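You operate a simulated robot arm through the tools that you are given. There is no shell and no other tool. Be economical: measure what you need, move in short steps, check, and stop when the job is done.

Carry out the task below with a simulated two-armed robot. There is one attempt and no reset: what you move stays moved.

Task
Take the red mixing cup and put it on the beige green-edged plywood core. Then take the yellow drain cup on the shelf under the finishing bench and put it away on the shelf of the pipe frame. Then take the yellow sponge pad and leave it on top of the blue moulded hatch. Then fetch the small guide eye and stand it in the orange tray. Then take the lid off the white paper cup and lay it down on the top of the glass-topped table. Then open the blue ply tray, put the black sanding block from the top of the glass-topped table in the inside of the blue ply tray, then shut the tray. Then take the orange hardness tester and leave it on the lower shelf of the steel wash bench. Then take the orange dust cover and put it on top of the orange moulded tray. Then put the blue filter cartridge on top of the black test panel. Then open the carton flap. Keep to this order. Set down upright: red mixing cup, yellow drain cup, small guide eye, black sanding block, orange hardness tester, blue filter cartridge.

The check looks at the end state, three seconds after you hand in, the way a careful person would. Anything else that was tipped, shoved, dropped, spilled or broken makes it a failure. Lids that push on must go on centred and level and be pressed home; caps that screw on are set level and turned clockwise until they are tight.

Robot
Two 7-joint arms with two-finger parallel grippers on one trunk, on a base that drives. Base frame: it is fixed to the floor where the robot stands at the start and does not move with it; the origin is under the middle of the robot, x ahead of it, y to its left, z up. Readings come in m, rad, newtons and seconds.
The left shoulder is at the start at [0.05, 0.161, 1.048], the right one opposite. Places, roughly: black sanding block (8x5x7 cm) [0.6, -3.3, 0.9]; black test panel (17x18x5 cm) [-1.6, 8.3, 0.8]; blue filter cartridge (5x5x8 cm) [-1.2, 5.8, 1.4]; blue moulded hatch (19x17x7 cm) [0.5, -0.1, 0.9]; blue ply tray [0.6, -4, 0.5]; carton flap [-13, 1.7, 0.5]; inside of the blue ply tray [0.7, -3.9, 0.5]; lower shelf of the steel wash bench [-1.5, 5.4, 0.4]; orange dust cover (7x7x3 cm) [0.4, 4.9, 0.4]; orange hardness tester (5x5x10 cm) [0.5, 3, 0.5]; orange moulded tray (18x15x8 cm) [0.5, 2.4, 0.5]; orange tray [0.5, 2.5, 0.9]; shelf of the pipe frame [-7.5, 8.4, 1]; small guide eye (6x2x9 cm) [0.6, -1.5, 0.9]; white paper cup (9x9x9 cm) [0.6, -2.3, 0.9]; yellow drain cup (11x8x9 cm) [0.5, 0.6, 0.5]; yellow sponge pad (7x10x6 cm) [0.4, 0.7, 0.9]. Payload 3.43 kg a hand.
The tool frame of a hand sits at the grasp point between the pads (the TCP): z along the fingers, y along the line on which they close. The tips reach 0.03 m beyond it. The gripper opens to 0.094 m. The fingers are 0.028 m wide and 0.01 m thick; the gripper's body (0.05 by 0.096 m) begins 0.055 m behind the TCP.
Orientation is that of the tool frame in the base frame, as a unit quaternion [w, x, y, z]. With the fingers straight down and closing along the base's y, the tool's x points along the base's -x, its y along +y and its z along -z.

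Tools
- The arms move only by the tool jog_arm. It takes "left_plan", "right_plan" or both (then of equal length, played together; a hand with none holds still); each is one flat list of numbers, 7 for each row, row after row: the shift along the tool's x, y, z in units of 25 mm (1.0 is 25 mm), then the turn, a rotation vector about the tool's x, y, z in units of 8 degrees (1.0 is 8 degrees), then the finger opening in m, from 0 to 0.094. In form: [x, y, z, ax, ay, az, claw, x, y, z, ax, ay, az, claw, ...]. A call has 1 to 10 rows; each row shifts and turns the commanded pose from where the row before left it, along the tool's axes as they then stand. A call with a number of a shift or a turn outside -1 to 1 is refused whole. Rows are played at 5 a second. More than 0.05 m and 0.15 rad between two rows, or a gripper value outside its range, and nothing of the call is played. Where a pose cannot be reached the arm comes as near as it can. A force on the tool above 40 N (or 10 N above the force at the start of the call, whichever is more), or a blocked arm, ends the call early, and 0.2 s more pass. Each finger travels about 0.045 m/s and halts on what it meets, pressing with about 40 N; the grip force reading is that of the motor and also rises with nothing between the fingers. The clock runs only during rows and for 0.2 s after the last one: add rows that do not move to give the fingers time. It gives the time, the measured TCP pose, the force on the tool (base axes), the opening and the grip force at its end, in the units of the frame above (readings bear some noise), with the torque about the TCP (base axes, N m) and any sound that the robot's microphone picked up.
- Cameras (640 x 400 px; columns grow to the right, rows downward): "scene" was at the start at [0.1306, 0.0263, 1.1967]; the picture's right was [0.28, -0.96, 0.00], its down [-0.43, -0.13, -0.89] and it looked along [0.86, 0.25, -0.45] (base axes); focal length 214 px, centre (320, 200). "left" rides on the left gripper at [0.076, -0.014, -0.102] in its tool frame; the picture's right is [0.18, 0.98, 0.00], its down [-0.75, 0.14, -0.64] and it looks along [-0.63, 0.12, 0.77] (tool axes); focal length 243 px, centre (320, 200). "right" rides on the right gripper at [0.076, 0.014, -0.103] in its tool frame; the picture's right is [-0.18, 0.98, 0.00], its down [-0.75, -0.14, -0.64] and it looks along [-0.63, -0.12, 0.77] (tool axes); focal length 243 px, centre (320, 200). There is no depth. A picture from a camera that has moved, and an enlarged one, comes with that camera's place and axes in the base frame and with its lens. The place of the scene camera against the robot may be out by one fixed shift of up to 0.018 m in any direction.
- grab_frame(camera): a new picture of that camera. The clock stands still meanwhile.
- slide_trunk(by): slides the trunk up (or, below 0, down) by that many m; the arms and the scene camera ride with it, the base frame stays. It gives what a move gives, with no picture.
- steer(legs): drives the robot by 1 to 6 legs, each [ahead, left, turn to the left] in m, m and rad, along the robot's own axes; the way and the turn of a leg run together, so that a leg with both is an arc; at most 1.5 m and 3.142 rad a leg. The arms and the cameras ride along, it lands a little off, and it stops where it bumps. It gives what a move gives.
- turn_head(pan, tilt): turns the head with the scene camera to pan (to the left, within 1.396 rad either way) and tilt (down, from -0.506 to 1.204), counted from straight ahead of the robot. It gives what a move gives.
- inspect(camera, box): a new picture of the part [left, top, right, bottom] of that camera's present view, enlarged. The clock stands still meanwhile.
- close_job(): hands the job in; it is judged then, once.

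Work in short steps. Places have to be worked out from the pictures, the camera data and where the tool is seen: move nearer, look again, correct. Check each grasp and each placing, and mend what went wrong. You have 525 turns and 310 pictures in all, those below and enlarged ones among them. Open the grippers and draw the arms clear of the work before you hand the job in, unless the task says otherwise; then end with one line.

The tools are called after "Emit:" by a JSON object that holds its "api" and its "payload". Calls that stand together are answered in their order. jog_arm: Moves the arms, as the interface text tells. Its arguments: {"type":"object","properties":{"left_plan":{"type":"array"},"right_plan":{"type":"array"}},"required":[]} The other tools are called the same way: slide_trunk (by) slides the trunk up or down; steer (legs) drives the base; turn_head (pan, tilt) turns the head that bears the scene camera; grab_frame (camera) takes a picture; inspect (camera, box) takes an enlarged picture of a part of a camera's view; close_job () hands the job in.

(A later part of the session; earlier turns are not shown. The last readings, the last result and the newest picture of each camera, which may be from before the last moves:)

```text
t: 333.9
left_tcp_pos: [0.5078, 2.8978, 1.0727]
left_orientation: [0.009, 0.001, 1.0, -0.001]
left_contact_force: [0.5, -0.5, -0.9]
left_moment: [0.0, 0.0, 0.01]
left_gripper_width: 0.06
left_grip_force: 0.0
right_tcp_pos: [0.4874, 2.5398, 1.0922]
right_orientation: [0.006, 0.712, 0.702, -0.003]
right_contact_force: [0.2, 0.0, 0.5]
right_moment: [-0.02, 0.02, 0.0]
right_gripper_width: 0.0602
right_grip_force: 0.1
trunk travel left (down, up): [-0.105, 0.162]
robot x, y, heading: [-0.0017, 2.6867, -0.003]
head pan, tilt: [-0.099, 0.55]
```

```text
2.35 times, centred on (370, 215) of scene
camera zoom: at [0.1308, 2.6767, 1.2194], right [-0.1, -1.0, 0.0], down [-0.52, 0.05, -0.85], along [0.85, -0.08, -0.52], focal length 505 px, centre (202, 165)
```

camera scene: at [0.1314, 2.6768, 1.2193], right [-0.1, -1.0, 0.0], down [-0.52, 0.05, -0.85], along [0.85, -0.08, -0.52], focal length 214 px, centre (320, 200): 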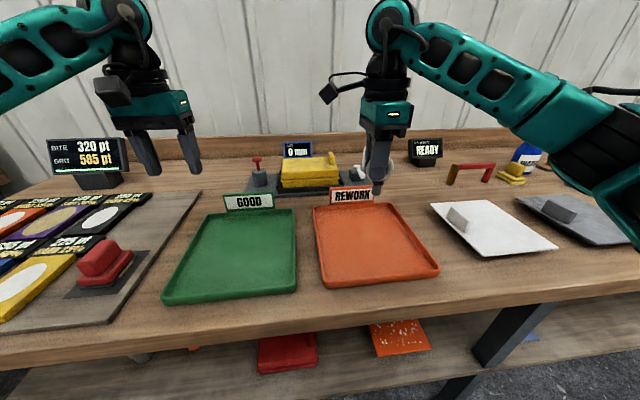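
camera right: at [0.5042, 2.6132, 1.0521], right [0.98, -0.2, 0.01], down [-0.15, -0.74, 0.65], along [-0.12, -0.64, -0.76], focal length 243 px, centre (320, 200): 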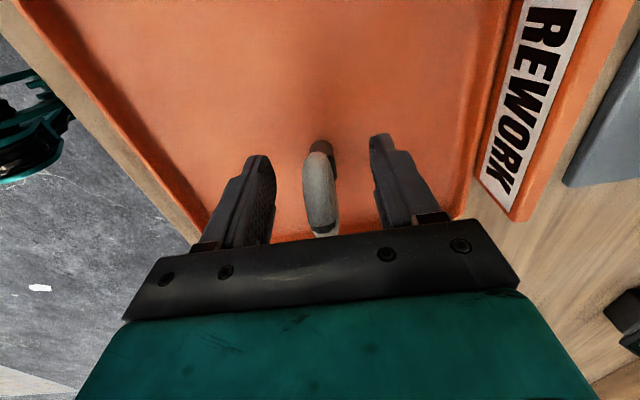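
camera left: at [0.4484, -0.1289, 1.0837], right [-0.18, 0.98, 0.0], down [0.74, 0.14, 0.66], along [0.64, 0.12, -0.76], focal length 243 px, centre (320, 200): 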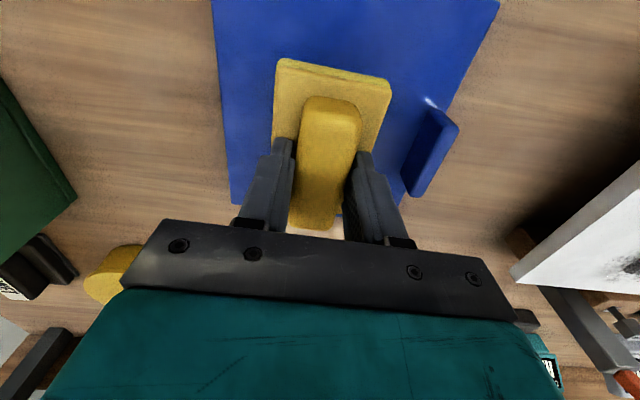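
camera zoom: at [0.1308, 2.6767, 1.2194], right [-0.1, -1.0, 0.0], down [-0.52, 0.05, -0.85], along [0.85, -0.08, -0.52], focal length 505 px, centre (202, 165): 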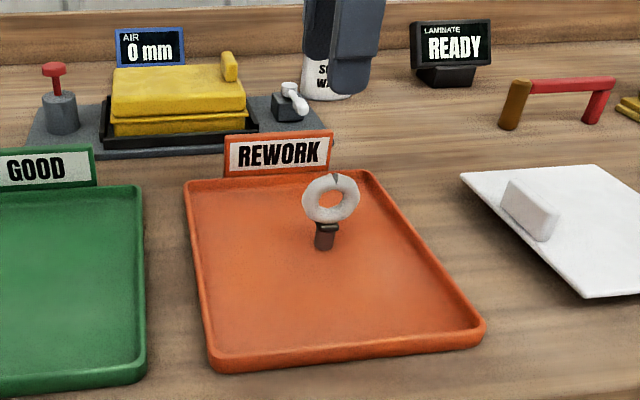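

The guide eye stands in the orange tray. Next is the paper cup near (0.6, −2.3). Back off and drive right.

Emit:
{"api": "steer", "payload": {"legs": [[-0.45, 0, 0], [0, -1.4, 0], [0, -1.4, 0], [0, -1.4, 0], [0, -0.6, 0]]}}

Emit:
{"api": "turn_head", "payload": {"pan": 0, "tilt": 0.5}}

Emit:
{"api": "grab_frame", "payload": {"camera": "scene"}}

```text
t: 359.2
left_tcp_pos: [0.2218, -1.8467, 1.0726]
left_orientation: [0.008, -0.013, 1.0, 0.0]
left_contact_force: [-0.5, -1.1, 0.5]
left_moment: [0.02, 0.03, 0.02]
left_gripper_width: 0.0603
left_grip_force: 0.1
right_tcp_pos: [0.2116, -2.2059, 1.0911]
right_orientation: [0.006, 0.703, 0.711, -0.002]
right_contact_force: [-0.1, -0.3, -1.0]
right_moment: [0.01, -0.01, 0.02]
right_gripper_width: 0.06
right_grip_force: 0.0
trunk travel left (down, up): [-0.105, 0.162]
robot x, y, heading: [-0.2795, -2.0732, 0.023]
head pan, tilt: [-0.099, 0.55]
```

```text
t: 359.9
left_tcp_pos: [0.2227, -1.8464, 1.0724]
left_orientation: [0.009, -0.012, 1.0, 0.0]
left_contact_force: [-0.3, -0.4, -1.0]
left_moment: [-0.02, 0.01, -0.01]
left_gripper_width: 0.0602
left_grip_force: 0.0
right_tcp_pos: [0.2134, -2.2057, 1.0908]
right_orientation: [0.005, 0.703, 0.711, -0.004]
right_contact_force: [-0.3, -0.1, -0.4]
right_moment: [-0.02, -0.01, 0.02]
right_gripper_width: 0.06
right_grip_force: 0.0
trunk travel left (down, up): [-0.105, 0.162]
robot x, y, heading: [-0.2812, -2.0738, 0.02]
head pan, tilt: [0.0, 0.499]
```

```text
211 pictures are left
camera scene: at [-0.148, -2.0693, 1.224], right [0.03, -1.0, 0.0], down [-0.48, -0.01, -0.88], along [0.88, 0.02, -0.48], focal length 214 px, centre (320, 200)
```

scene: 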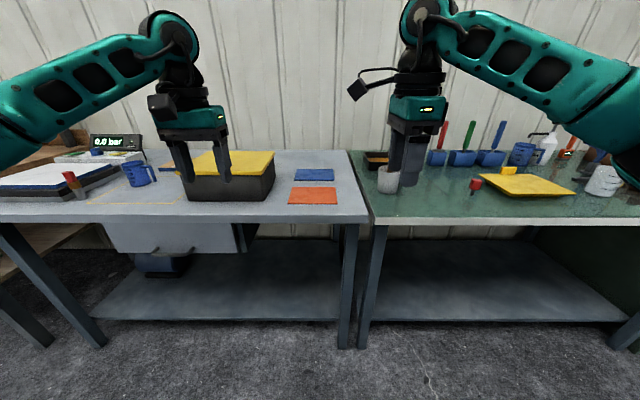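

The paper cup is at (388, 178), partly behind the right hand. Zooming.

Emit:
{"api": "inspect", "payload": {"camera": "scene", "box": [350, 120, 470, 220]}}

Emit:
{"api": "inspect", "payload": {"camera": "scene", "box": [440, 110, 640, 230]}}

```text
4.00 times, centred on (410, 170) of scene
camera zoom: at [-0.148, -2.0693, 1.224], right [0.03, -1.0, 0.0], down [-0.48, -0.01, -0.88], along [0.88, 0.02, -0.48], focal length 858 px, centre (-40, 320)
```

zoom: 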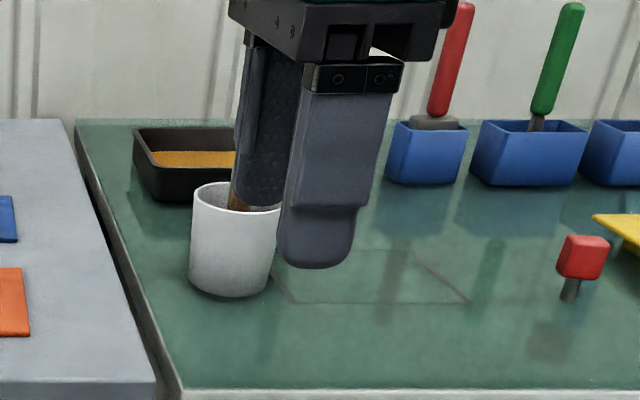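

```text
3.20 times, centred on (540, 170) of scene
camera zoom: at [-0.148, -2.0693, 1.224], right [0.03, -1.0, 0.0], down [-0.48, -0.01, -0.88], along [0.88, 0.02, -0.48], focal length 686 px, centre (-384, 296)
```

zoom: 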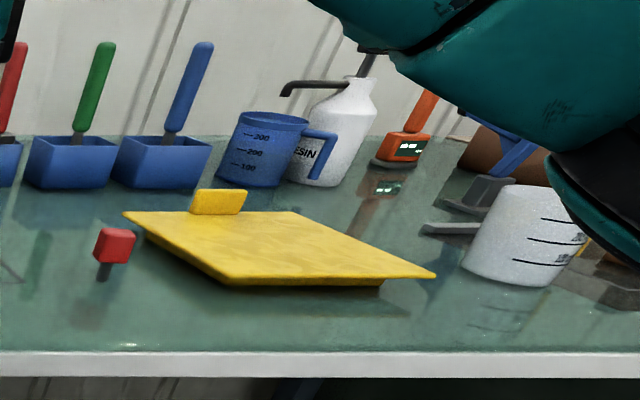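

Could be an open pot with a brush. I'll pull the right hand aside to see properly.

Emit:
{"api": "jog_arm", "payload": {"right_plan": [-1, -0.8, 0, 0, 0, 0, 0.06, -1, -0.8, 0, 0, 0, 0, 0.06, -1, -0.8, 0, 0, 0, 0, 0.06, -1, -0.8, 0, 0, 0, 0, 0.06, -1, -0.8, 0, 0, 0, 0, 0.06, -1, -0.8, 0, 0, 0, 0, 0.06]}}

Emit:
{"api": "inspect", "payload": {"camera": "scene", "box": [350, 120, 470, 220]}}

```text
t: 361.2
left_tcp_pos: [0.2211, -1.8472, 1.0728]
left_orientation: [0.009, -0.012, 1.0, 0.0]
left_contact_force: [-0.1, 1.0, 0.2]
left_moment: [0.0, 0.04, 0.0]
left_gripper_width: 0.0599
left_grip_force: 0.0
right_tcp_pos: [0.0924, -2.3575, 1.0905]
right_orientation: [0.006, 0.703, 0.711, -0.003]
right_contact_force: [0.2, 0.0, 1.1]
right_moment: [0.0, 0.01, -0.01]
right_gripper_width: 0.0599
right_grip_force: 0.0
trunk travel left (down, up): [-0.105, 0.162]
robot x, y, heading: [-0.2826, -2.0755, 0.025]
head pan, tilt: [0.0, 0.499]
```

```text
4.00 times, centred on (410, 170) of scene
camera zoom: at [-0.1483, -2.0696, 1.2241], right [0.03, -1.0, 0.0], down [-0.48, -0.01, -0.88], along [0.88, 0.02, -0.48], focal length 858 px, centre (-40, 320)
```

zoom: 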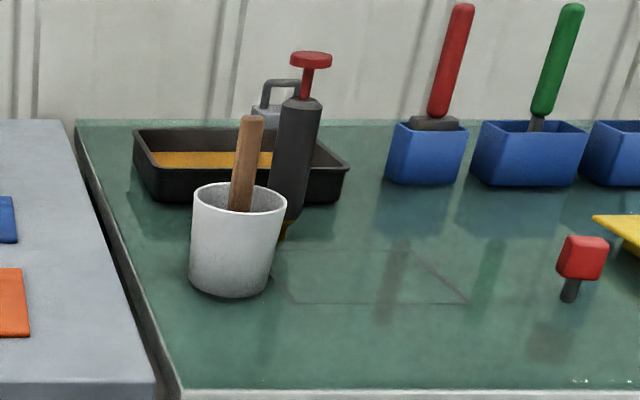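

I'll look more closely at this cup from above with the right hand's camera. Drive closer.

Emit:
{"api": "steer", "payload": {"legs": [[0.3, -0.1, -0.02]]}}

Emit:
{"api": "turn_head", "payload": {"pan": -0.2, "tilt": 0.7}}

Emit:
{"api": "grab_frame", "payload": {"camera": "scene"}}

Emit:
{"api": "grab_frame", "payload": {"camera": "right"}}

```text
t: 363.4
left_tcp_pos: [0.5304, -1.958, 1.0733]
left_orientation: [0.009, 0.003, 1.0, 0.0]
left_contact_force: [0.4, 0.1, -0.4]
left_moment: [-0.02, -0.01, 0.02]
left_gripper_width: 0.0598
left_grip_force: 0.0
right_tcp_pos: [0.3855, -2.4623, 1.0907]
right_orientation: [0.006, 0.714, 0.7, -0.004]
right_contact_force: [0.6, 0.5, 0.0]
right_moment: [0.03, -0.01, 0.05]
right_gripper_width: 0.0599
right_grip_force: 0.0
trunk travel left (down, up): [-0.105, 0.162]
robot x, y, heading: [0.019, -2.1707, -0.001]
head pan, tilt: [0.0, 0.499]
```

```text
t: 364.1
left_tcp_pos: [0.5287, -1.959, 1.0732]
left_orientation: [0.008, 0.004, 1.0, 0.0]
left_contact_force: [0.1, 0.2, -0.2]
left_moment: [-0.03, 0.0, -0.02]
left_gripper_width: 0.06
left_grip_force: 0.0
right_tcp_pos: [0.3868, -2.4621, 1.0907]
right_orientation: [0.006, 0.714, 0.7, -0.003]
right_contact_force: [0.0, -0.8, -0.1]
right_moment: [-0.02, 0.04, 0.03]
right_gripper_width: 0.0599
right_grip_force: 0.1
trunk travel left (down, up): [-0.105, 0.162]
robot x, y, heading: [0.0176, -2.1698, -0.005]
head pan, tilt: [-0.201, 0.7]
```

```text
207 pictures are left
camera scene: at [0.1455, -2.1858, 1.2063], right [-0.2, -0.98, 0.0], down [-0.63, 0.13, -0.77], along [0.75, -0.16, -0.64], focal length 214 px, centre (320, 200)
```

scene: 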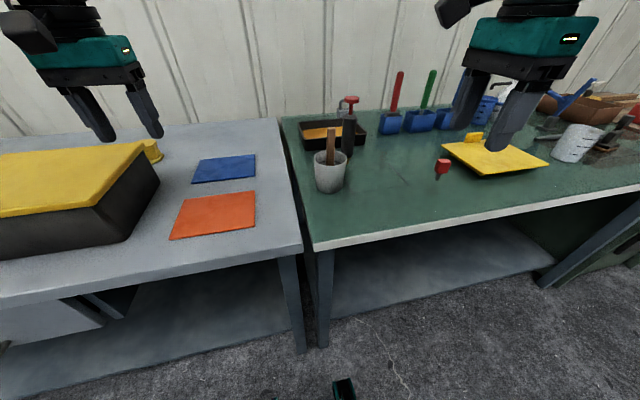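

```text
206 pictures are left
camera right: at [0.4012, -2.3864, 1.1932], right [0.98, -0.2, 0.01], down [-0.16, -0.74, 0.65], along [-0.13, -0.64, -0.76], focal length 243 px, centre (320, 200)
```

right: 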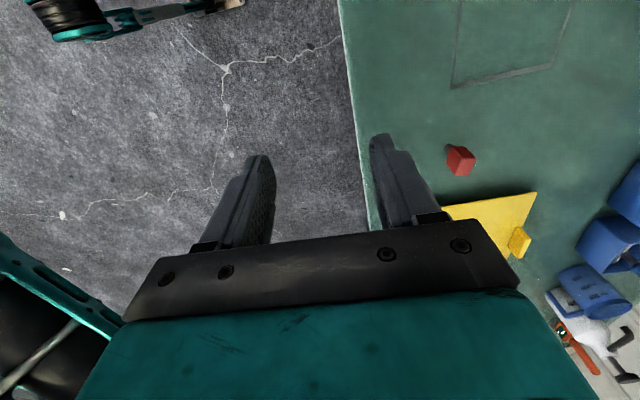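

Emit:
{"api": "inspect", "payload": {"camera": "scene", "box": [290, 110, 390, 200]}}

```text
4.44 times, centred on (340, 155) of scene
camera zoom: at [0.1455, -2.1858, 1.2063], right [-0.2, -0.98, 0.0], down [-0.63, 0.13, -0.77], along [0.75, -0.16, -0.64], focal length 953 px, centre (231, 400)
```

zoom: 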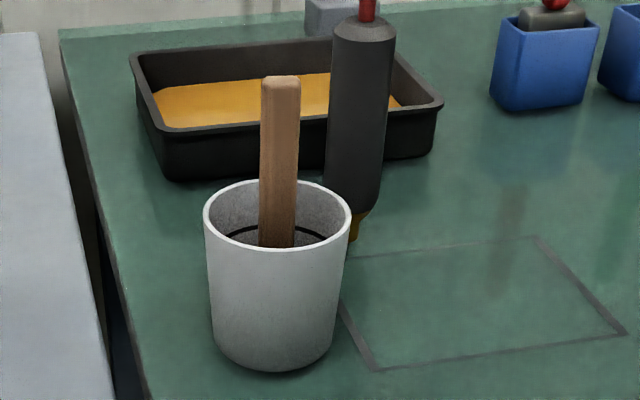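

The cup holds something recessed with a wooden handle and a dark ring inside. I'll get a top view using the left hand's camera, after raising the hand.

Emit:
{"api": "jog_arm", "payload": {"left_plan": [0, 0, -1, 0, 0, 0, 0.09, 0, 0, -1, 0, 0, 0, 0.09, 0, 0, -1, 0, 0, 0, 0.09, 0, 0, -1, 0, 0, 0, 0.09]}}

Emit:
{"api": "steer", "payload": {"legs": [[-0.08, -0.33, 0]]}}

Emit:
{"api": "grab_frame", "payload": {"camera": "left"}}

```text
t: 365.1
left_tcp_pos: [0.5299, -1.9572, 1.1737]
left_orientation: [0.008, 0.004, 1.0, 0.001]
left_contact_force: [0.5, 0.0, 0.8]
left_moment: [0.01, -0.04, -0.01]
left_gripper_width: 0.0898
left_grip_force: 0.1
right_tcp_pos: [0.3853, -2.4637, 1.0905]
right_orientation: [0.006, 0.714, 0.701, -0.002]
right_contact_force: [0.6, -0.9, 0.6]
right_moment: [-0.01, -0.03, 0.01]
right_gripper_width: 0.06
right_grip_force: 0.1
trunk travel left (down, up): [-0.105, 0.162]
robot x, y, heading: [0.0216, -2.1646, -0.008]
head pan, tilt: [-0.201, 0.7]
```

```text
t: 367.3
left_tcp_pos: [0.4491, -2.2746, 1.1731]
left_orientation: [0.009, 0.003, 1.0, -0.001]
left_contact_force: [-0.5, 0.0, -0.9]
left_moment: [0.0, -0.04, 0.04]
left_gripper_width: 0.09
left_grip_force: 0.0
right_tcp_pos: [0.305, -2.7809, 1.0911]
right_orientation: [0.006, 0.714, 0.7, -0.003]
right_contact_force: [0.0, -0.3, 0.5]
right_moment: [0.03, 0.03, 0.02]
right_gripper_width: 0.0601
right_grip_force: 0.0
trunk travel left (down, up): [-0.105, 0.162]
robot x, y, heading: [-0.064, -2.4894, -0.002]
head pan, tilt: [-0.201, 0.7]
```

```text
204 pictures are left
camera left: at [0.3705, -2.2871, 1.2744], right [-0.18, 0.98, 0.0], down [0.74, 0.14, 0.66], along [0.65, 0.12, -0.76], focal length 243 px, centre (320, 200)
```

left: 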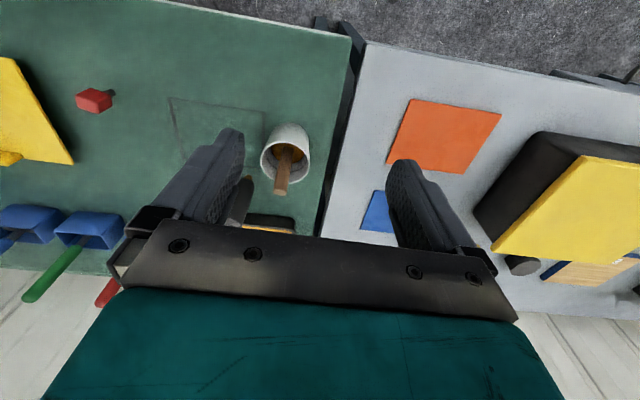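

Emit:
{"api": "inspect", "payload": {"camera": "left", "box": [230, 100, 340, 210]}}

```text
3.64 times, centred on (285, 155) of left
camera zoom: at [0.3705, -2.2871, 1.2744], right [-0.18, 0.98, 0.0], down [0.74, 0.14, 0.66], along [0.65, 0.12, -0.76], focal length 882 px, centre (447, 364)
```

zoom: 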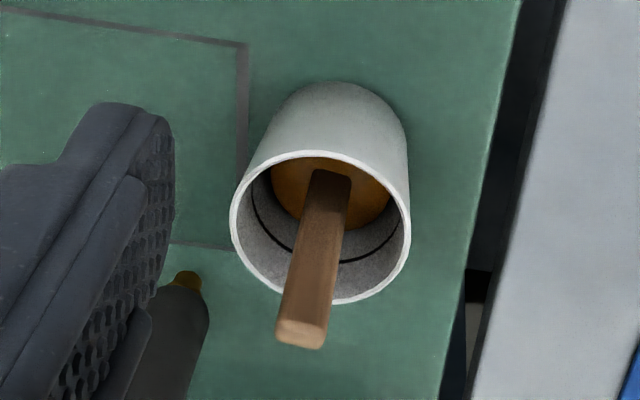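

This cup is open with resin and a stir stick, so no lid here. There must be another white cup; I'll scan the table.

Emit:
{"api": "steer", "payload": {"legs": [[-0.5, -0.3, 0]]}}

Emit:
{"api": "turn_head", "payload": {"pan": 0.1, "tilt": 0.35}}

Emit:
{"api": "grab_frame", "payload": {"camera": "scene"}}

```text
t: 370.6
left_tcp_pos: [-0.0463, -2.578, 1.1724]
left_orientation: [0.009, 0.005, 1.0, 0.0]
left_contact_force: [0.2, 0.0, -0.5]
left_moment: [0.01, -0.01, -0.02]
left_gripper_width: 0.0899
left_grip_force: 0.1
right_tcp_pos: [-0.1932, -3.0839, 1.091]
right_orientation: [0.006, 0.715, 0.699, -0.002]
right_contact_force: [0.4, -0.2, 0.1]
right_moment: [-0.01, 0.03, -0.02]
right_gripper_width: 0.06
right_grip_force: 0.1
trunk travel left (down, up): [-0.105, 0.162]
robot x, y, heading: [-0.5592, -2.7868, -0.012]
head pan, tilt: [-0.201, 0.7]
```

```text
t: 371.4
left_tcp_pos: [-0.0455, -2.5772, 1.173]
left_orientation: [0.009, 0.005, 1.0, 0.001]
left_contact_force: [0.2, 0.8, -0.3]
left_moment: [-0.03, -0.02, 0.0]
left_gripper_width: 0.0899
left_grip_force: 0.1
right_tcp_pos: [-0.1921, -3.0829, 1.0919]
right_orientation: [0.005, 0.715, 0.699, -0.003]
right_contact_force: [0.8, 0.9, 0.4]
right_moment: [-0.01, -0.01, -0.01]
right_gripper_width: 0.0596
right_grip_force: 0.1
trunk travel left (down, up): [-0.105, 0.162]
robot x, y, heading: [-0.5596, -2.79, -0.011]
head pan, tilt: [0.099, 0.351]
```

```text
202 pictures are left
camera scene: at [-0.4223, -2.7789, 1.2376], right [0.09, -1.0, 0.0], down [-0.34, -0.03, -0.94], along [0.94, 0.08, -0.34], focal length 214 px, centre (320, 200)
```

scene: 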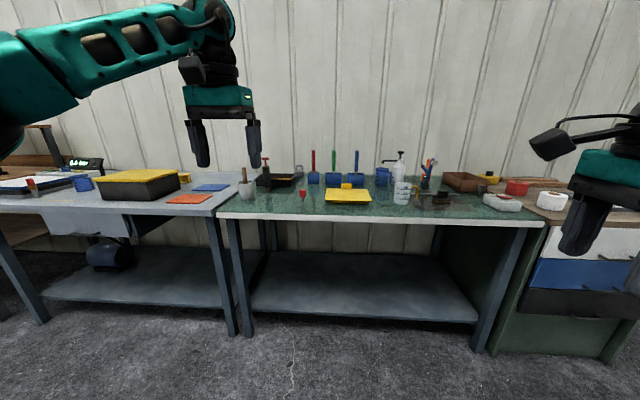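

Emit:
{"api": "inspect", "payload": {"camera": "scene", "box": [220, 140, 400, 230]}}

Emit:
{"api": "inspect", "payload": {"camera": "scene", "box": [370, 140, 640, 260]}}

```text
3.56 times, centred on (310, 185) of scene
camera zoom: at [-0.4223, -2.7789, 1.2376], right [0.09, -1.0, 0.0], down [-0.34, -0.03, -0.94], along [0.94, 0.08, -0.34], focal length 763 px, centre (356, 253)
```

zoom: 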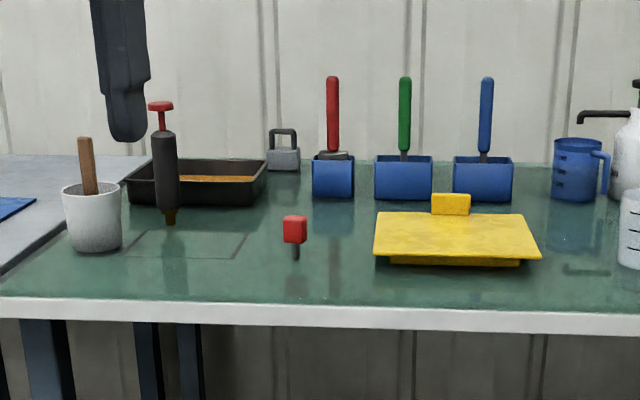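

```text
2.37 times, centred on (505, 200) of scene
camera zoom: at [-0.4223, -2.7789, 1.2376], right [0.09, -1.0, 0.0], down [-0.34, -0.03, -0.94], along [0.94, 0.08, -0.34], focal length 508 px, centre (-118, 200)
```

zoom: 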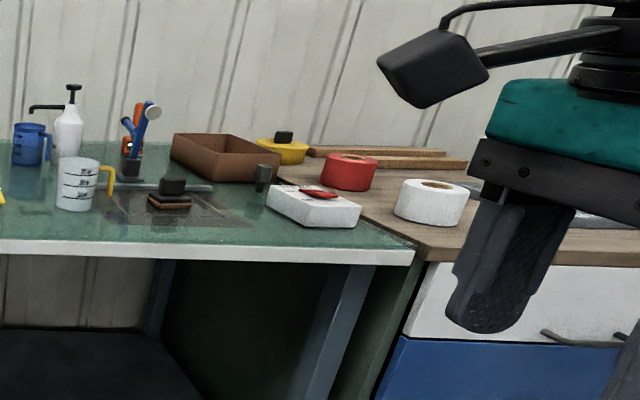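

The stick is exactly coaxial with the cup, standing on an amber disc: it could be a press-in lid with a wooden handle. The position matches the listed paper cup exactly, so I'll grip the handle and test with a gentle lift. First I'll position the left hand above it.

Emit:
{"api": "steer", "payload": {"legs": [[0, 0.27, 0.012], [0.58, 0, 0]]}}

Emit:
{"api": "grab_frame", "payload": {"camera": "left"}}

```text
t: 376.2
left_tcp_pos: [0.5196, -2.3035, 1.1735]
left_orientation: [0.009, 0.003, 1.0, 0.0]
left_contact_force: [-0.6, 0.0, -0.2]
left_moment: [-0.01, 0.03, -0.01]
left_gripper_width: 0.0902
left_grip_force: 0.1
right_tcp_pos: [0.3735, -2.8095, 1.0903]
right_orientation: [0.005, 0.714, 0.701, -0.003]
right_contact_force: [1.1, -0.1, 0.6]
right_moment: [0.0, -0.01, 0.0]
right_gripper_width: 0.0599
right_grip_force: 0.0
trunk travel left (down, up): [-0.105, 0.162]
robot x, y, heading: [0.0087, -2.5094, -0.006]
head pan, tilt: [0.099, 0.351]
```

```text
199 pictures are left
camera left: at [0.4407, -2.3164, 1.2742], right [-0.18, 0.98, 0.0], down [0.74, 0.14, 0.66], along [0.65, 0.11, -0.76], focal length 243 px, centre (320, 200)
```

left: 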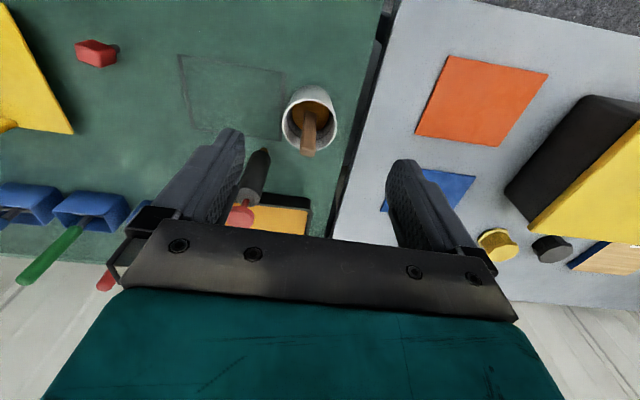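

The stick is at (0.577, −2.308). Moving over it and lowering until the pads flank the stick.

Emit:
{"api": "jog_arm", "payload": {"left_plan": [-0.8, -0.05, 0, 0, 0, 0, 0.06, -0.8, -0.05, 0, 0, 0, 0, 0.06, -0.7, -0.05, 0.5, 0, 0, 0, 0.06, 0, 0, 1, 0, 0, 0, 0.06, 0, 0, 1, 0, 0, 0, 0.06, 0, 0, 1, 0, 0, 0, 0.06, 0, 0, 0.6, 0, 0, 0, 0.06, 0, 0, 0, 0, 0, 0, 0.06]}}

Emit:
{"api": "grab_frame", "payload": {"camera": "left"}}

```text
t: 378.0
left_tcp_pos: [0.5784, -2.3061, 1.0735]
left_orientation: [0.01, 0.004, 1.0, 0.0]
left_contact_force: [0.6, 0.2, 0.2]
left_moment: [-0.01, 0.0, -0.03]
left_gripper_width: 0.0599
left_grip_force: 0.1
right_tcp_pos: [0.3747, -2.8099, 1.0912]
right_orientation: [0.006, 0.713, 0.701, -0.003]
right_contact_force: [-0.1, -0.8, -0.6]
right_moment: [-0.01, 0.0, -0.01]
right_gripper_width: 0.06
right_grip_force: 0.2
trunk travel left (down, up): [-0.105, 0.162]
robot x, y, heading: [0.0058, -2.5139, -0.002]
head pan, tilt: [0.099, 0.351]
```

```text
198 pictures are left
camera left: at [0.4982, -2.3207, 1.1739], right [-0.18, 0.98, 0.0], down [0.74, 0.14, 0.66], along [0.65, 0.11, -0.75], focal length 243 px, centre (320, 200)
```

left: 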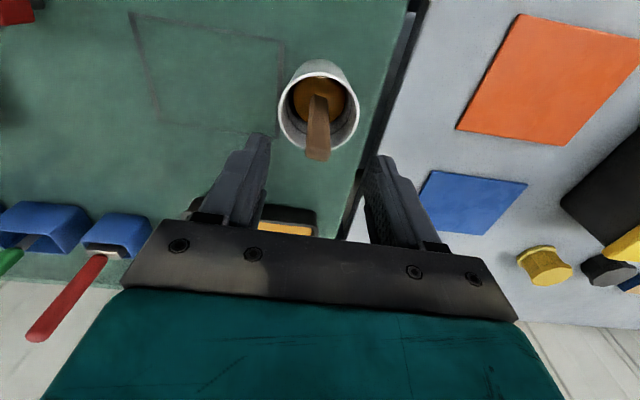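

Aligned. Lower 6.5 cm and close on the stick, then lift 1 cm as a test.

Emit:
{"api": "jog_arm", "payload": {"left_plan": [0, 0, 0.9, 0, 0, 0, 0.06, 0, 0, 0.9, 0, 0, 0, 0.06, 0, 0, 0.8, 0, 0, 0, 0.06, 0, 0, 0, 0, 0, 0, 0.04, 0, 0, 0, 0, 0, 0, 0.02, 0, 0, 0, 0, 0, 0, 0.005, 0, 0, 0, 0, 0, 0, 0.005]}}

Emit:
{"api": "grab_frame", "payload": {"camera": "left"}}

```text
t: 379.6
left_tcp_pos: [0.5814, -2.3074, 1.0069]
left_orientation: [0.008, 0.004, 1.0, 0.0]
left_contact_force: [1.1, -0.5, -0.2]
left_moment: [0.03, 0.01, 0.01]
left_gripper_width: 0.0236
left_grip_force: 39.4
right_tcp_pos: [0.3731, -2.8096, 1.0911]
right_orientation: [0.005, 0.714, 0.7, -0.003]
right_contact_force: [0.7, 0.4, 0.4]
right_moment: [0.0, -0.02, -0.03]
right_gripper_width: 0.0603
right_grip_force: 0.0
trunk travel left (down, up): [-0.105, 0.162]
robot x, y, heading: [0.0108, -2.5153, -0.005]
head pan, tilt: [0.099, 0.351]
```

```text
197 pictures are left
camera left: at [0.5014, -2.3208, 1.1074], right [-0.18, 0.98, 0.0], down [0.74, 0.14, 0.66], along [0.65, 0.11, -0.76], focal length 243 px, centre (320, 200)
```

left: 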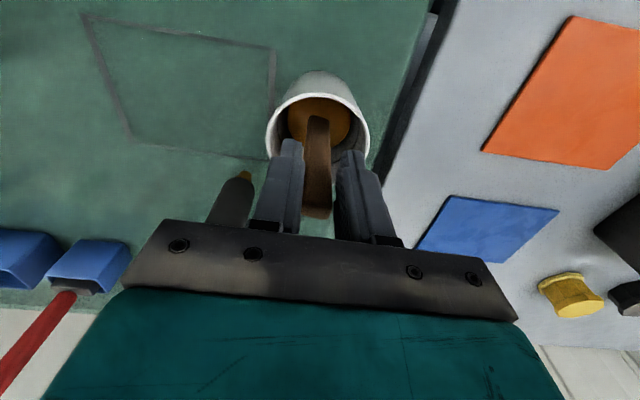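

Stick gripped (24 mm wide). Gentle lift test.

Emit:
{"api": "jog_arm", "payload": {"left_plan": [0, 0, -0.1, 0, 0, 0, 0.005, 0, 0, -0.1, 0, 0, 0, 0.005, 0, 0, -0.1, 0, 0, 0, 0.005, 0, 0, -0.1, 0, 0, 0, 0.005]}}

Emit:
{"api": "grab_frame", "payload": {"camera": "left"}}

```text
t: 380.6
left_tcp_pos: [0.5804, -2.3057, 1.0176]
left_orientation: [0.009, 0.003, 1.0, 0.0]
left_contact_force: [0.3, 0.5, -1.0]
left_moment: [0.01, -0.01, -0.01]
left_gripper_width: 0.0236
left_grip_force: 40.1
right_tcp_pos: [0.3745, -2.8097, 1.0904]
right_orientation: [0.006, 0.713, 0.701, -0.004]
right_contact_force: [0.4, 0.4, -0.2]
right_moment: [0.02, 0.01, -0.01]
right_gripper_width: 0.0599
right_grip_force: 0.0
trunk travel left (down, up): [-0.105, 0.162]
robot x, y, heading: [0.0053, -2.5157, -0.004]
head pan, tilt: [0.099, 0.351]
```

```text
196 pictures are left
camera left: at [0.5009, -2.3201, 1.1172], right [-0.18, 0.98, 0.0], down [0.74, 0.14, 0.66], along [0.65, 0.11, -0.76], focal length 243 px, centre (320, 200)
```

left: 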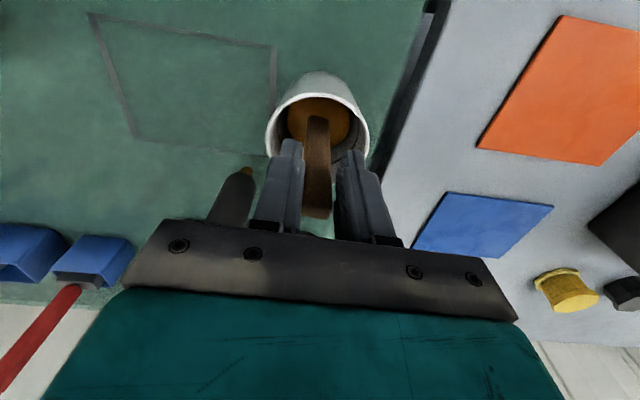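

The whole cup came up with the stick. I'll zoom in closely before deciding.

Emit:
{"api": "inspect", "payload": {"camera": "left", "box": [255, 60, 385, 160]}}

Emit:
{"api": "turn_head", "payload": {"pan": 0.35, "tilt": 0.55}}

Emit:
{"api": "grab_frame", "payload": {"camera": "scene"}}

```text
4.00 times, centred on (320, 110) of left
camera zoom: at [0.5009, -2.3201, 1.1172], right [-0.18, 0.98, 0.0], down [0.74, 0.14, 0.66], along [0.65, 0.11, -0.76], focal length 970 px, centre (320, 560)
```

zoom: 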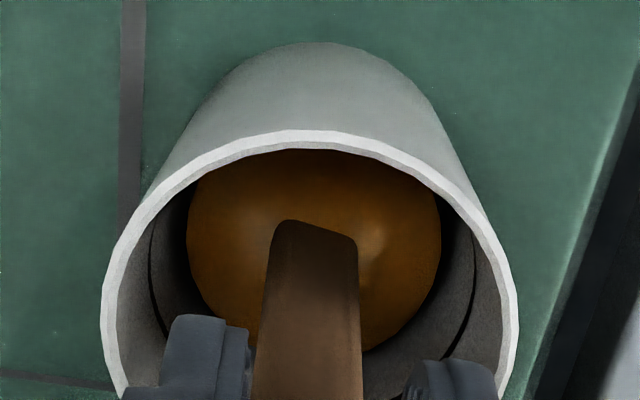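

```text
t: 381.4
left_tcp_pos: [0.5821, -2.307, 1.0161]
left_orientation: [0.009, 0.003, 1.0, 0.0]
left_contact_force: [0.1, 0.7, -0.4]
left_moment: [0.02, 0.03, 0.02]
left_gripper_width: 0.0236
left_grip_force: 39.8
right_tcp_pos: [0.3746, -2.8099, 1.0911]
right_orientation: [0.005, 0.714, 0.7, -0.003]
right_contact_force: [0.3, -0.4, 0.3]
right_moment: [0.04, 0.0, -0.01]
right_gripper_width: 0.0598
right_grip_force: 0.0
trunk travel left (down, up): [-0.105, 0.162]
robot x, y, heading: [0.0055, -2.5164, -0.007]
head pan, tilt: [0.351, 0.55]
```

```text
194 pictures are left
camera scene: at [0.1358, -2.4845, 1.2194], right [0.34, -0.94, 0.0], down [-0.49, -0.18, -0.85], along [0.8, 0.29, -0.52], focal length 214 px, centre (320, 200)
```

scene: 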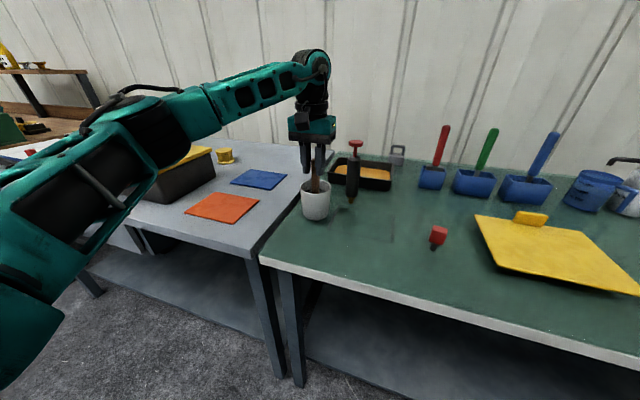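

I'll set the cup back down. To test whether the insert pulls out like a press-in lid, I'll hold the cup body with the right hand while pulling with the left. Lower and release first, and start re-orienting the right hand.

Emit:
{"api": "jog_arm", "payload": {"left_plan": [0, 0, 0.15, 0, 0, 0, 0.005, 0, 0, 0.15, 0, 0, 0, 0.005, 0, 0, 0.1, 0, 0, 0, 0.005, 0, 0, 0, 0, 0, 0, 0.005]}}

Emit:
{"api": "jog_arm", "payload": {"left_plan": [0, 0, 0, 0, 0, 0, 0.03, 0, 0, 0, 0, 0, 0, 0.06, 0, 0, 0, 0, 0, 0, 0.06, 0, 0, -0.8, 0, 0, 0, 0.06, 0, 0, -0.8, 0, 0, 0, 0.06, 0, 0, -1, 0, 0, 0, 0.06, 0, 0, -1, 0, 0, 0, 0.06, 0, 0, -1, 0, 0, 0, 0.06, 0, 0, -1, 0, 0, 0, 0.06, 0, 0, -1, 0, 0, 0, 0.06], "right_plan": [0, 0, 0, 0, 0, -1, 0.094, 0, 0, 0, 0, 0, -1, 0.094, 0, 0, 0, 0, 0, -1, 0.094, 0, 0, 0, 0, 0, -1, 0.094, 0, 0, 0, 0, 0, -1, 0.094, 0, 0, 0, 0, 0, -1, 0.094, 0, 0, 0, 0, 0, -1, 0.094, 0, 0, 0, 0, 0, -1, 0.094, 0, 0, 0, 0, 0, -1, 0.094, 0, 0, 0, 0, 0, -1, 0.094]}}

Emit:
{"api": "grab_frame", "payload": {"camera": "left"}}

```text
t: 382.4
left_tcp_pos: [0.5801, -2.3081, 1.006]
left_orientation: [0.009, 0.004, 1.0, 0.0]
left_contact_force: [0.0, -0.4, -1.3]
left_moment: [-0.02, 0.03, 0.01]
left_gripper_width: 0.0236
left_grip_force: 40.4
right_tcp_pos: [0.3732, -2.8102, 1.0908]
right_orientation: [0.006, 0.713, 0.701, -0.003]
right_contact_force: [0.0, -0.7, -0.7]
right_moment: [-0.04, 0.01, 0.0]
right_gripper_width: 0.0601
right_grip_force: 0.1
trunk travel left (down, up): [-0.105, 0.162]
robot x, y, heading: [0.0085, -2.5164, -0.007]
head pan, tilt: [0.351, 0.55]
```

```text
t: 384.6
left_tcp_pos: [0.5793, -2.3054, 1.1707]
left_orientation: [0.01, 0.003, 1.0, 0.001]
left_contact_force: [-0.2, -1.1, 0.5]
left_moment: [-0.02, 0.0, 0.01]
left_gripper_width: 0.06
left_grip_force: 0.1
right_tcp_pos: [0.3743, -2.8095, 1.0919]
right_orientation: [0.002, 0.096, 0.995, -0.006]
right_contact_force: [-0.1, -0.4, 0.9]
right_moment: [0.0, -0.01, -0.01]
right_gripper_width: 0.0941
right_grip_force: 0.1
trunk travel left (down, up): [-0.105, 0.162]
robot x, y, heading: [0.0091, -2.5168, -0.007]
head pan, tilt: [0.351, 0.55]
```

```text
193 pictures are left
camera left: at [0.4994, -2.3187, 1.2716], right [-0.18, 0.98, 0.0], down [0.74, 0.14, 0.66], along [0.65, 0.11, -0.75], focal length 243 px, centre (320, 200)
```

left: 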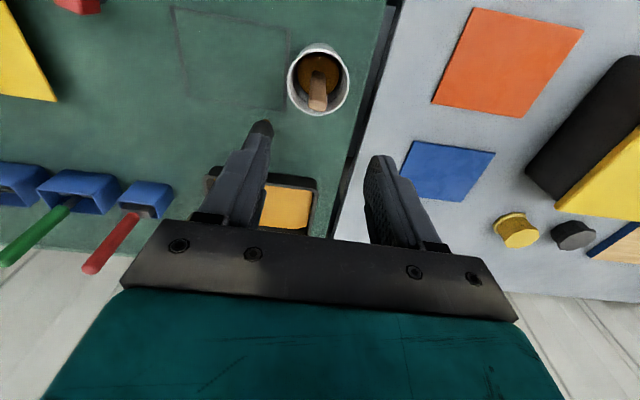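

Cup is back in place. Continuing the right hand's re-orientation: yaw inward 45°, then pitch.

Emit:
{"api": "jog_arm", "payload": {"right_plan": [0, 0, 0, 0, 0, -1, 0.094, 0, 0, 0, 0, 0, -1, 0.094, 0, 0, 0, 0, 0, -1, 0.094, 0, 0, 0, 0, 0, -1, 0.094, 0, 0, 0, 0, 0, -1, 0.094, 0, 0, 0, 0, 0, -1, 0.094, 0, 0, 0, 0, 0, -1, 0.094]}}

Emit:
{"api": "jog_arm", "payload": {"right_plan": [0, 0, 0, 0, -1, 0, 0.094, 0, 0, 0, 0, -1, 0, 0.094, 0, 0, 0, 0, -1, 0, 0.094, 0, 0, 0, 0, -1, 0, 0.094, 0, 0, 0, 0, -1, 0, 0.094, 0, 0, 0, 0, -1, 0, 0.094, 0, 0, 0, 0, -1, 0, 0.094]}}

Emit:
{"api": "turn_head", "payload": {"pan": -0.1, "tilt": 0.6}}

Emit:
{"api": "grab_frame", "payload": {"camera": "scene"}}

```text
t: 386.1
left_tcp_pos: [0.5785, -2.3049, 1.1705]
left_orientation: [0.009, 0.003, 1.0, 0.0]
left_contact_force: [0.9, 0.5, 0.6]
left_moment: [0.0, -0.01, -0.01]
left_gripper_width: 0.0599
left_grip_force: 0.1
right_tcp_pos: [0.3739, -2.806, 1.0908]
right_orientation: [0.0, -0.381, 0.925, -0.008]
right_contact_force: [-0.2, 0.2, 0.7]
right_moment: [0.0, -0.02, -0.01]
right_gripper_width: 0.0942
right_grip_force: 0.0
right hand out of reach, approached as far as the arm can: row 7
trunk travel left (down, up): [-0.105, 0.162]
robot x, y, heading: [0.0081, -2.5146, -0.001]
head pan, tilt: [0.351, 0.55]
```

```text
t: 387.8
left_tcp_pos: [0.58, -2.3047, 1.1711]
left_orientation: [0.009, 0.004, 1.0, 0.0]
left_contact_force: [-0.8, 0.4, -0.6]
left_moment: [-0.01, 0.03, 0.0]
left_gripper_width: 0.0603
left_grip_force: 0.0
right_tcp_pos: [0.345, -2.7962, 1.1067]
right_orientation: [0.434, -0.339, 0.817, 0.174]
right_contact_force: [0.4, -0.1, 0.1]
right_moment: [0.04, -0.02, 0.04]
right_gripper_width: 0.0941
right_grip_force: 0.2
right hand out of reach, approached as far as the arm can: row 5, 6, 7
trunk travel left (down, up): [-0.105, 0.162]
robot x, y, heading: [0.0064, -2.5107, -0.006]
head pan, tilt: [0.351, 0.55]
```

```text
t: 388.6
left_tcp_pos: [0.5785, -2.3062, 1.1693]
left_orientation: [0.009, 0.004, 1.0, 0.0]
left_contact_force: [0.1, 0.5, -0.4]
left_moment: [0.02, -0.01, 0.03]
left_gripper_width: 0.06
left_grip_force: 0.0
right_tcp_pos: [0.3453, -2.7956, 1.1054]
right_orientation: [0.434, -0.339, 0.817, 0.173]
right_contact_force: [0.0, -1.0, 1.3]
right_moment: [0.06, 0.0, 0.01]
right_gripper_width: 0.094
right_grip_force: 0.0
trunk travel left (down, up): [-0.105, 0.162]
robot x, y, heading: [0.009, -2.5156, -0.005]
head pan, tilt: [-0.099, 0.6]
```

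```text
192 pictures are left
camera scene: at [0.139, -2.524, 1.2149], right [-0.1, -0.99, 0.0], down [-0.56, 0.06, -0.83], along [0.82, -0.09, -0.56], focal length 214 px, centre (320, 200)
```

scene: 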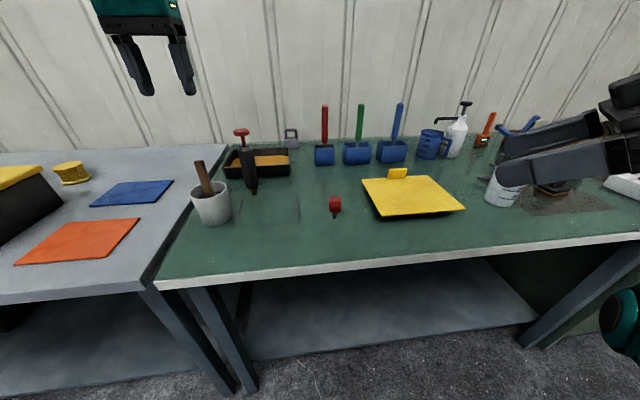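

Right hand is now pitched and pointing inward. I'll move it to a standoff near the cup.

Emit:
{"api": "jog_arm", "payload": {"right_plan": [-0.33, 0.457, 0.945, 0, 0, 0, 0.094, -0.33, 0.457, 0.945, 0, 0, 0, 0.094, -0.33, 0.457, 0.945, 0, 0, 0, 0.094, -0.33, 0.457, 0.945, 0, 0, 0, 0.094, -0.33, 0.457, 0.945, 0, 0, 0, 0.094, -0.33, 0.457, 0.945, 0, 0, 0, 0.094, -0.33, 0.457, 0.945, 0, 0, 0, 0.094, -0.33, 0.457, 0.945, 0, 0, 0, 0.094]}}

Emit:
{"api": "jog_arm", "payload": {"right_plan": [-0.33, 0.457, 0.945, 0, 0, 0, 0.094, -0.33, 0.457, 0.945, 0, 0, 0, 0.094, -0.33, 0.457, 0.945, 0, 0, 0, 0.094, -0.33, 0.457, 0.945, 0, 0, 0, 0.094, -0.33, 0.457, 0.945, 0, 0, 0, 0.094, -0.33, 0.457, 0.945, 0, 0, 0, 0.094]}}

Emit:
{"api": "grab_frame", "payload": {"camera": "right"}}

Emit:
{"api": "turn_head", "payload": {"pan": 0.25, "tilt": 0.6}}

Emit:
{"api": "grab_frame", "payload": {"camera": "scene"}}

```text
t: 390.4
left_tcp_pos: [0.5795, -2.3041, 1.171]
left_orientation: [0.009, 0.003, 1.0, 0.0]
left_contact_force: [0.7, -0.3, 0.2]
left_moment: [-0.01, -0.02, -0.03]
left_gripper_width: 0.0601
left_grip_force: 0.0
right_tcp_pos: [0.4181, -2.595, 1.0513]
right_orientation: [0.433, -0.34, 0.816, 0.173]
right_contact_force: [0.3, 1.2, 0.4]
right_moment: [-0.05, -0.04, 0.01]
right_gripper_width: 0.0941
right_grip_force: 0.1
trunk travel left (down, up): [-0.105, 0.162]
robot x, y, heading: [0.0068, -2.5134, -0.009]
head pan, tilt: [-0.099, 0.6]
```

```text
t: 391.9
left_tcp_pos: [0.5786, -2.3043, 1.1704]
left_orientation: [0.01, 0.003, 1.0, -0.001]
left_contact_force: [-0.6, 0.2, 0.2]
left_moment: [-0.01, 0.0, 0.01]
left_gripper_width: 0.06
left_grip_force: 0.1
right_tcp_pos: [0.4716, -2.4472, 1.0148]
right_orientation: [0.434, -0.339, 0.817, 0.172]
right_contact_force: [0.0, 0.3, -0.9]
right_moment: [-0.04, -0.01, -0.01]
right_gripper_width: 0.0942
right_grip_force: 0.1
trunk travel left (down, up): [-0.105, 0.162]
robot x, y, heading: [0.0069, -2.515, -0.005]
head pan, tilt: [-0.099, 0.6]
```

```text
191 pictures are left
camera right: at [0.3715, -2.5274, 1.0092], right [-0.62, 0.77, 0.14], down [0.02, -0.16, 0.99], along [0.78, 0.61, 0.09], focal length 243 px, centre (320, 200)
```

right: 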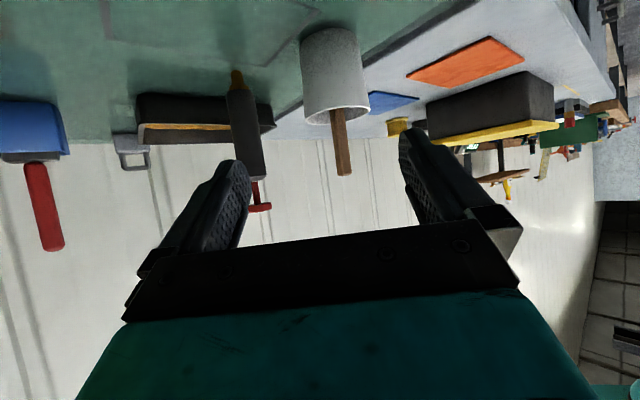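

```text
t: 392.7
left_tcp_pos: [0.5782, -2.3042, 1.17]
left_orientation: [0.009, 0.002, 1.0, 0.0]
left_contact_force: [0.3, 0.2, 0.8]
left_moment: [-0.02, -0.01, 0.0]
left_gripper_width: 0.0601
left_grip_force: 0.2
right_tcp_pos: [0.4727, -2.4466, 1.0139]
right_orientation: [0.433, -0.34, 0.817, 0.172]
right_contact_force: [-0.7, 0.1, 0.4]
right_moment: [0.0, 0.04, 0.0]
right_gripper_width: 0.094
right_grip_force: 0.0
trunk travel left (down, up): [-0.105, 0.162]
robot x, y, heading: [0.0092, -2.5154, -0.007]
head pan, tilt: [0.25, 0.6]
```

```text
190 pictures are left
camera scene: at [0.1369, -2.4936, 1.2149], right [0.24, -0.97, 0.0], down [-0.55, -0.14, -0.83], along [0.8, 0.2, -0.56], focal length 214 px, centre (320, 200)
```

scene: 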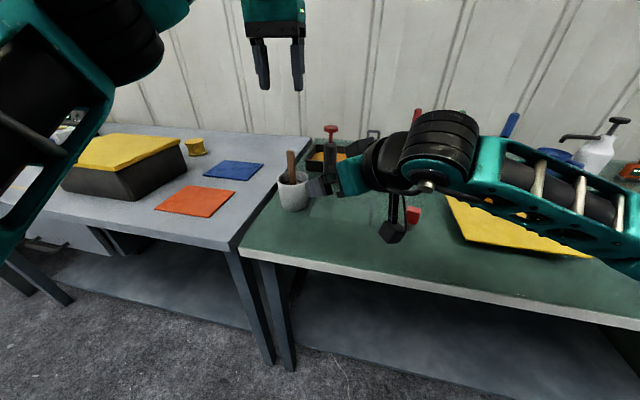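

Approach line looks feasible. Align laterally and advance half way.

Emit:
{"api": "jog_arm", "payload": {"right_plan": [-0.3, 0.42, 0, 0, 0, 0, 0.094, -0.3, 0.42, 0, 0, 0, 0, 0.094, 0, 0, 0.9, 0, 0, 0, 0.094, 0, 0, 0.9, 0, 0, 0, 0.094, 0, 0, 0.9, 0, 0, 0, 0.094, 0, 0, 0.9, 0, 0, 0, 0.094, 0, 0, 0, 0, 0, 0, 0.094]}}

Emit:
{"api": "grab_frame", "payload": {"camera": "right"}}

```text
t: 394.3
left_tcp_pos: [0.5787, -2.3054, 1.1712]
left_orientation: [0.008, 0.004, 1.0, 0.0]
left_contact_force: [-0.9, 0.2, 1.1]
left_moment: [0.0, 0.0, 0.01]
left_gripper_width: 0.0598
left_grip_force: 0.1
right_tcp_pos: [0.5174, -2.3724, 0.9729]
right_orientation: [0.433, -0.34, 0.817, 0.173]
right_contact_force: [0.4, -0.4, 0.0]
right_moment: [0.01, -0.02, 0.01]
right_gripper_width: 0.094
right_grip_force: 0.2
trunk travel left (down, up): [-0.105, 0.162]
robot x, y, heading: [0.0079, -2.5125, -0.009]
head pan, tilt: [0.25, 0.6]
```

```text
189 pictures are left
camera right: at [0.4167, -2.4537, 0.9693], right [-0.62, 0.77, 0.14], down [0.02, -0.17, 0.99], along [0.78, 0.61, 0.09], focal length 243 px, centre (320, 200)
```

right: 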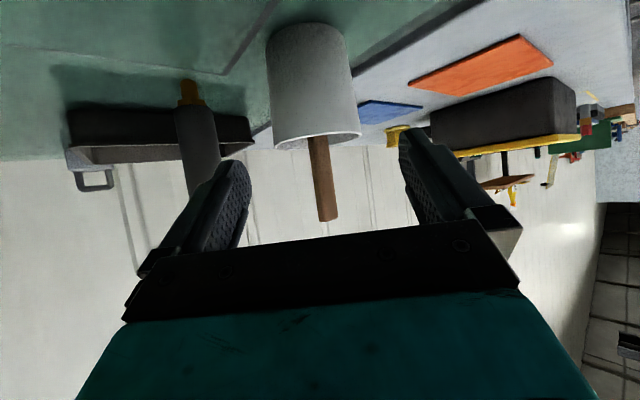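

Slightly left of centre; small correction and advance the rest.

Emit:
{"api": "jog_arm", "payload": {"right_plan": [0, -0.1, 0.9, 0, 0, 0, 0.094, 0, 0, 0.9, 0, 0, 0, 0.094, 0, 0, 0.9, 0, 0, 0, 0.094, 0, 0, 0.9, 0, 0, 0, 0.094, 0, 0, 0.5, 0, 0, 0, 0.094, 0, 0, 0, 0, 0, 0, 0.094]}}

Emit:
{"api": "grab_frame", "payload": {"camera": "right"}}

```text
t: 395.7
left_tcp_pos: [0.5782, -2.3056, 1.1691]
left_orientation: [0.009, 0.003, 1.0, 0.0]
left_contact_force: [0.3, 0.6, 0.7]
left_moment: [-0.03, 0.02, 0.0]
left_gripper_width: 0.0599
left_grip_force: 0.0
right_tcp_pos: [0.5811, -2.3131, 0.9163]
right_orientation: [0.434, -0.34, 0.816, 0.173]
right_contact_force: [0.9, 0.3, -0.5]
right_moment: [-0.03, -0.02, -0.01]
right_gripper_width: 0.0941
right_grip_force: 0.0
trunk travel left (down, up): [-0.105, 0.162]
robot x, y, heading: [0.0094, -2.5167, -0.004]
head pan, tilt: [0.25, 0.6]
```

```text
188 pictures are left
camera right: at [0.4802, -2.3942, 0.9115], right [-0.62, 0.77, 0.14], down [0.02, -0.17, 0.99], along [0.78, 0.61, 0.09], focal length 243 px, centre (320, 200)
```

right: 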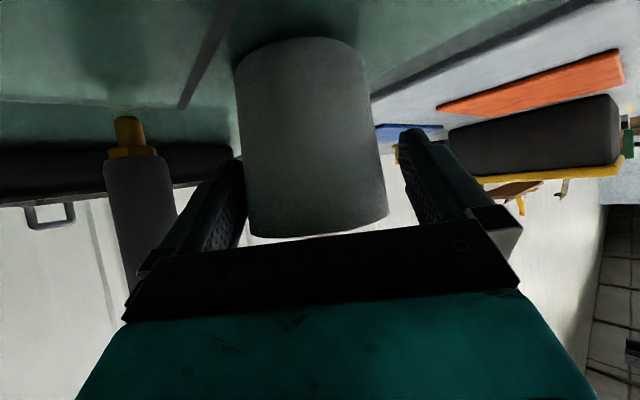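

Straddled. Slight centring, then close on the cup body, and lower the left hand onto the stick again.

Emit:
{"api": "jog_arm", "payload": {"right_plan": [0, -0.16, 0, 0, 0, 0, 0.094, 0, 0, 0, 0, 0, 0, 0.08, 0, 0, 0, 0, 0, 0, 0.06, 0, 0, 0, 0, 0, 0, 0.06, 0, 0, 0, 0, 0, 0, 0.06]}}

Emit:
{"api": "jog_arm", "payload": {"left_plan": [0, 0, 1, 0, 0, 0, 0.06, 0, 0, 1, 0, 0, 0, 0.06, 0, 0, 1, 0, 0, 0, 0.06, 0, 0, 1, 0, 0, 0, 0.06, 0, 0, 1, 0, 0, 0, 0.06, 0, 0, 1, 0, 0, 0, 0.06, 0, 0, 0.4, 0, 0, 0, 0.06, 0, 0, 0, 0, 0, 0, 0.06]}}

Emit:
{"api": "grab_frame", "payload": {"camera": "left"}}

```text
t: 396.9
left_tcp_pos: [0.579, -2.3064, 1.1711]
left_orientation: [0.009, 0.004, 1.0, 0.0]
left_contact_force: [-0.1, 0.1, -0.3]
left_moment: [0.02, 0.0, -0.02]
left_gripper_width: 0.0599
left_grip_force: 0.0
right_tcp_pos: [0.5823, -2.3156, 0.9154]
right_orientation: [0.433, -0.34, 0.817, 0.173]
right_contact_force: [0.3, 0.3, -0.3]
right_moment: [0.05, 0.01, -0.02]
right_gripper_width: 0.0788
right_grip_force: 39.8
trunk travel left (down, up): [-0.105, 0.162]
robot x, y, heading: [0.0114, -2.5166, -0.005]
head pan, tilt: [0.25, 0.6]
```

```text
t: 398.5
left_tcp_pos: [0.5815, -2.3097, 1.0222]
left_orientation: [0.017, 0.004, 1.0, -0.006]
left_contact_force: [-0.4, 2.4, 8.7]
left_moment: [-0.25, 0.06, -0.04]
left_gripper_width: 0.0589
left_grip_force: 0.1
right_tcp_pos: [0.5819, -2.3187, 0.9151]
right_orientation: [0.432, -0.338, 0.818, 0.174]
right_contact_force: [-2.0, -2.9, 6.1]
right_moment: [0.34, 0.11, 0.01]
right_gripper_width: 0.0783
right_grip_force: 40.2
trunk travel left (down, up): [-0.105, 0.162]
robot x, y, heading: [0.0074, -2.5102, -0.005]
head pan, tilt: [0.25, 0.6]
stopped in row 8 (left hand): the force on the tool passed its limit (the readings are from after the stop); the commanded pose is now the measured one
```

```text
187 pictures are left
camera left: at [0.4999, -2.3219, 1.1217], right [-0.18, 0.98, -0.02], down [0.73, 0.14, 0.67], along [0.66, 0.11, -0.75], focal length 243 px, centre (320, 200)
```

left: 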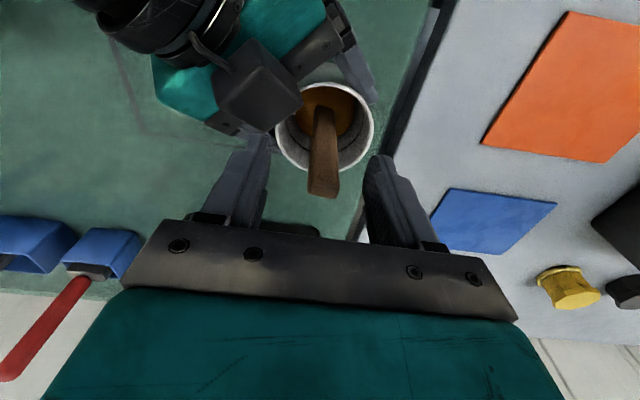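

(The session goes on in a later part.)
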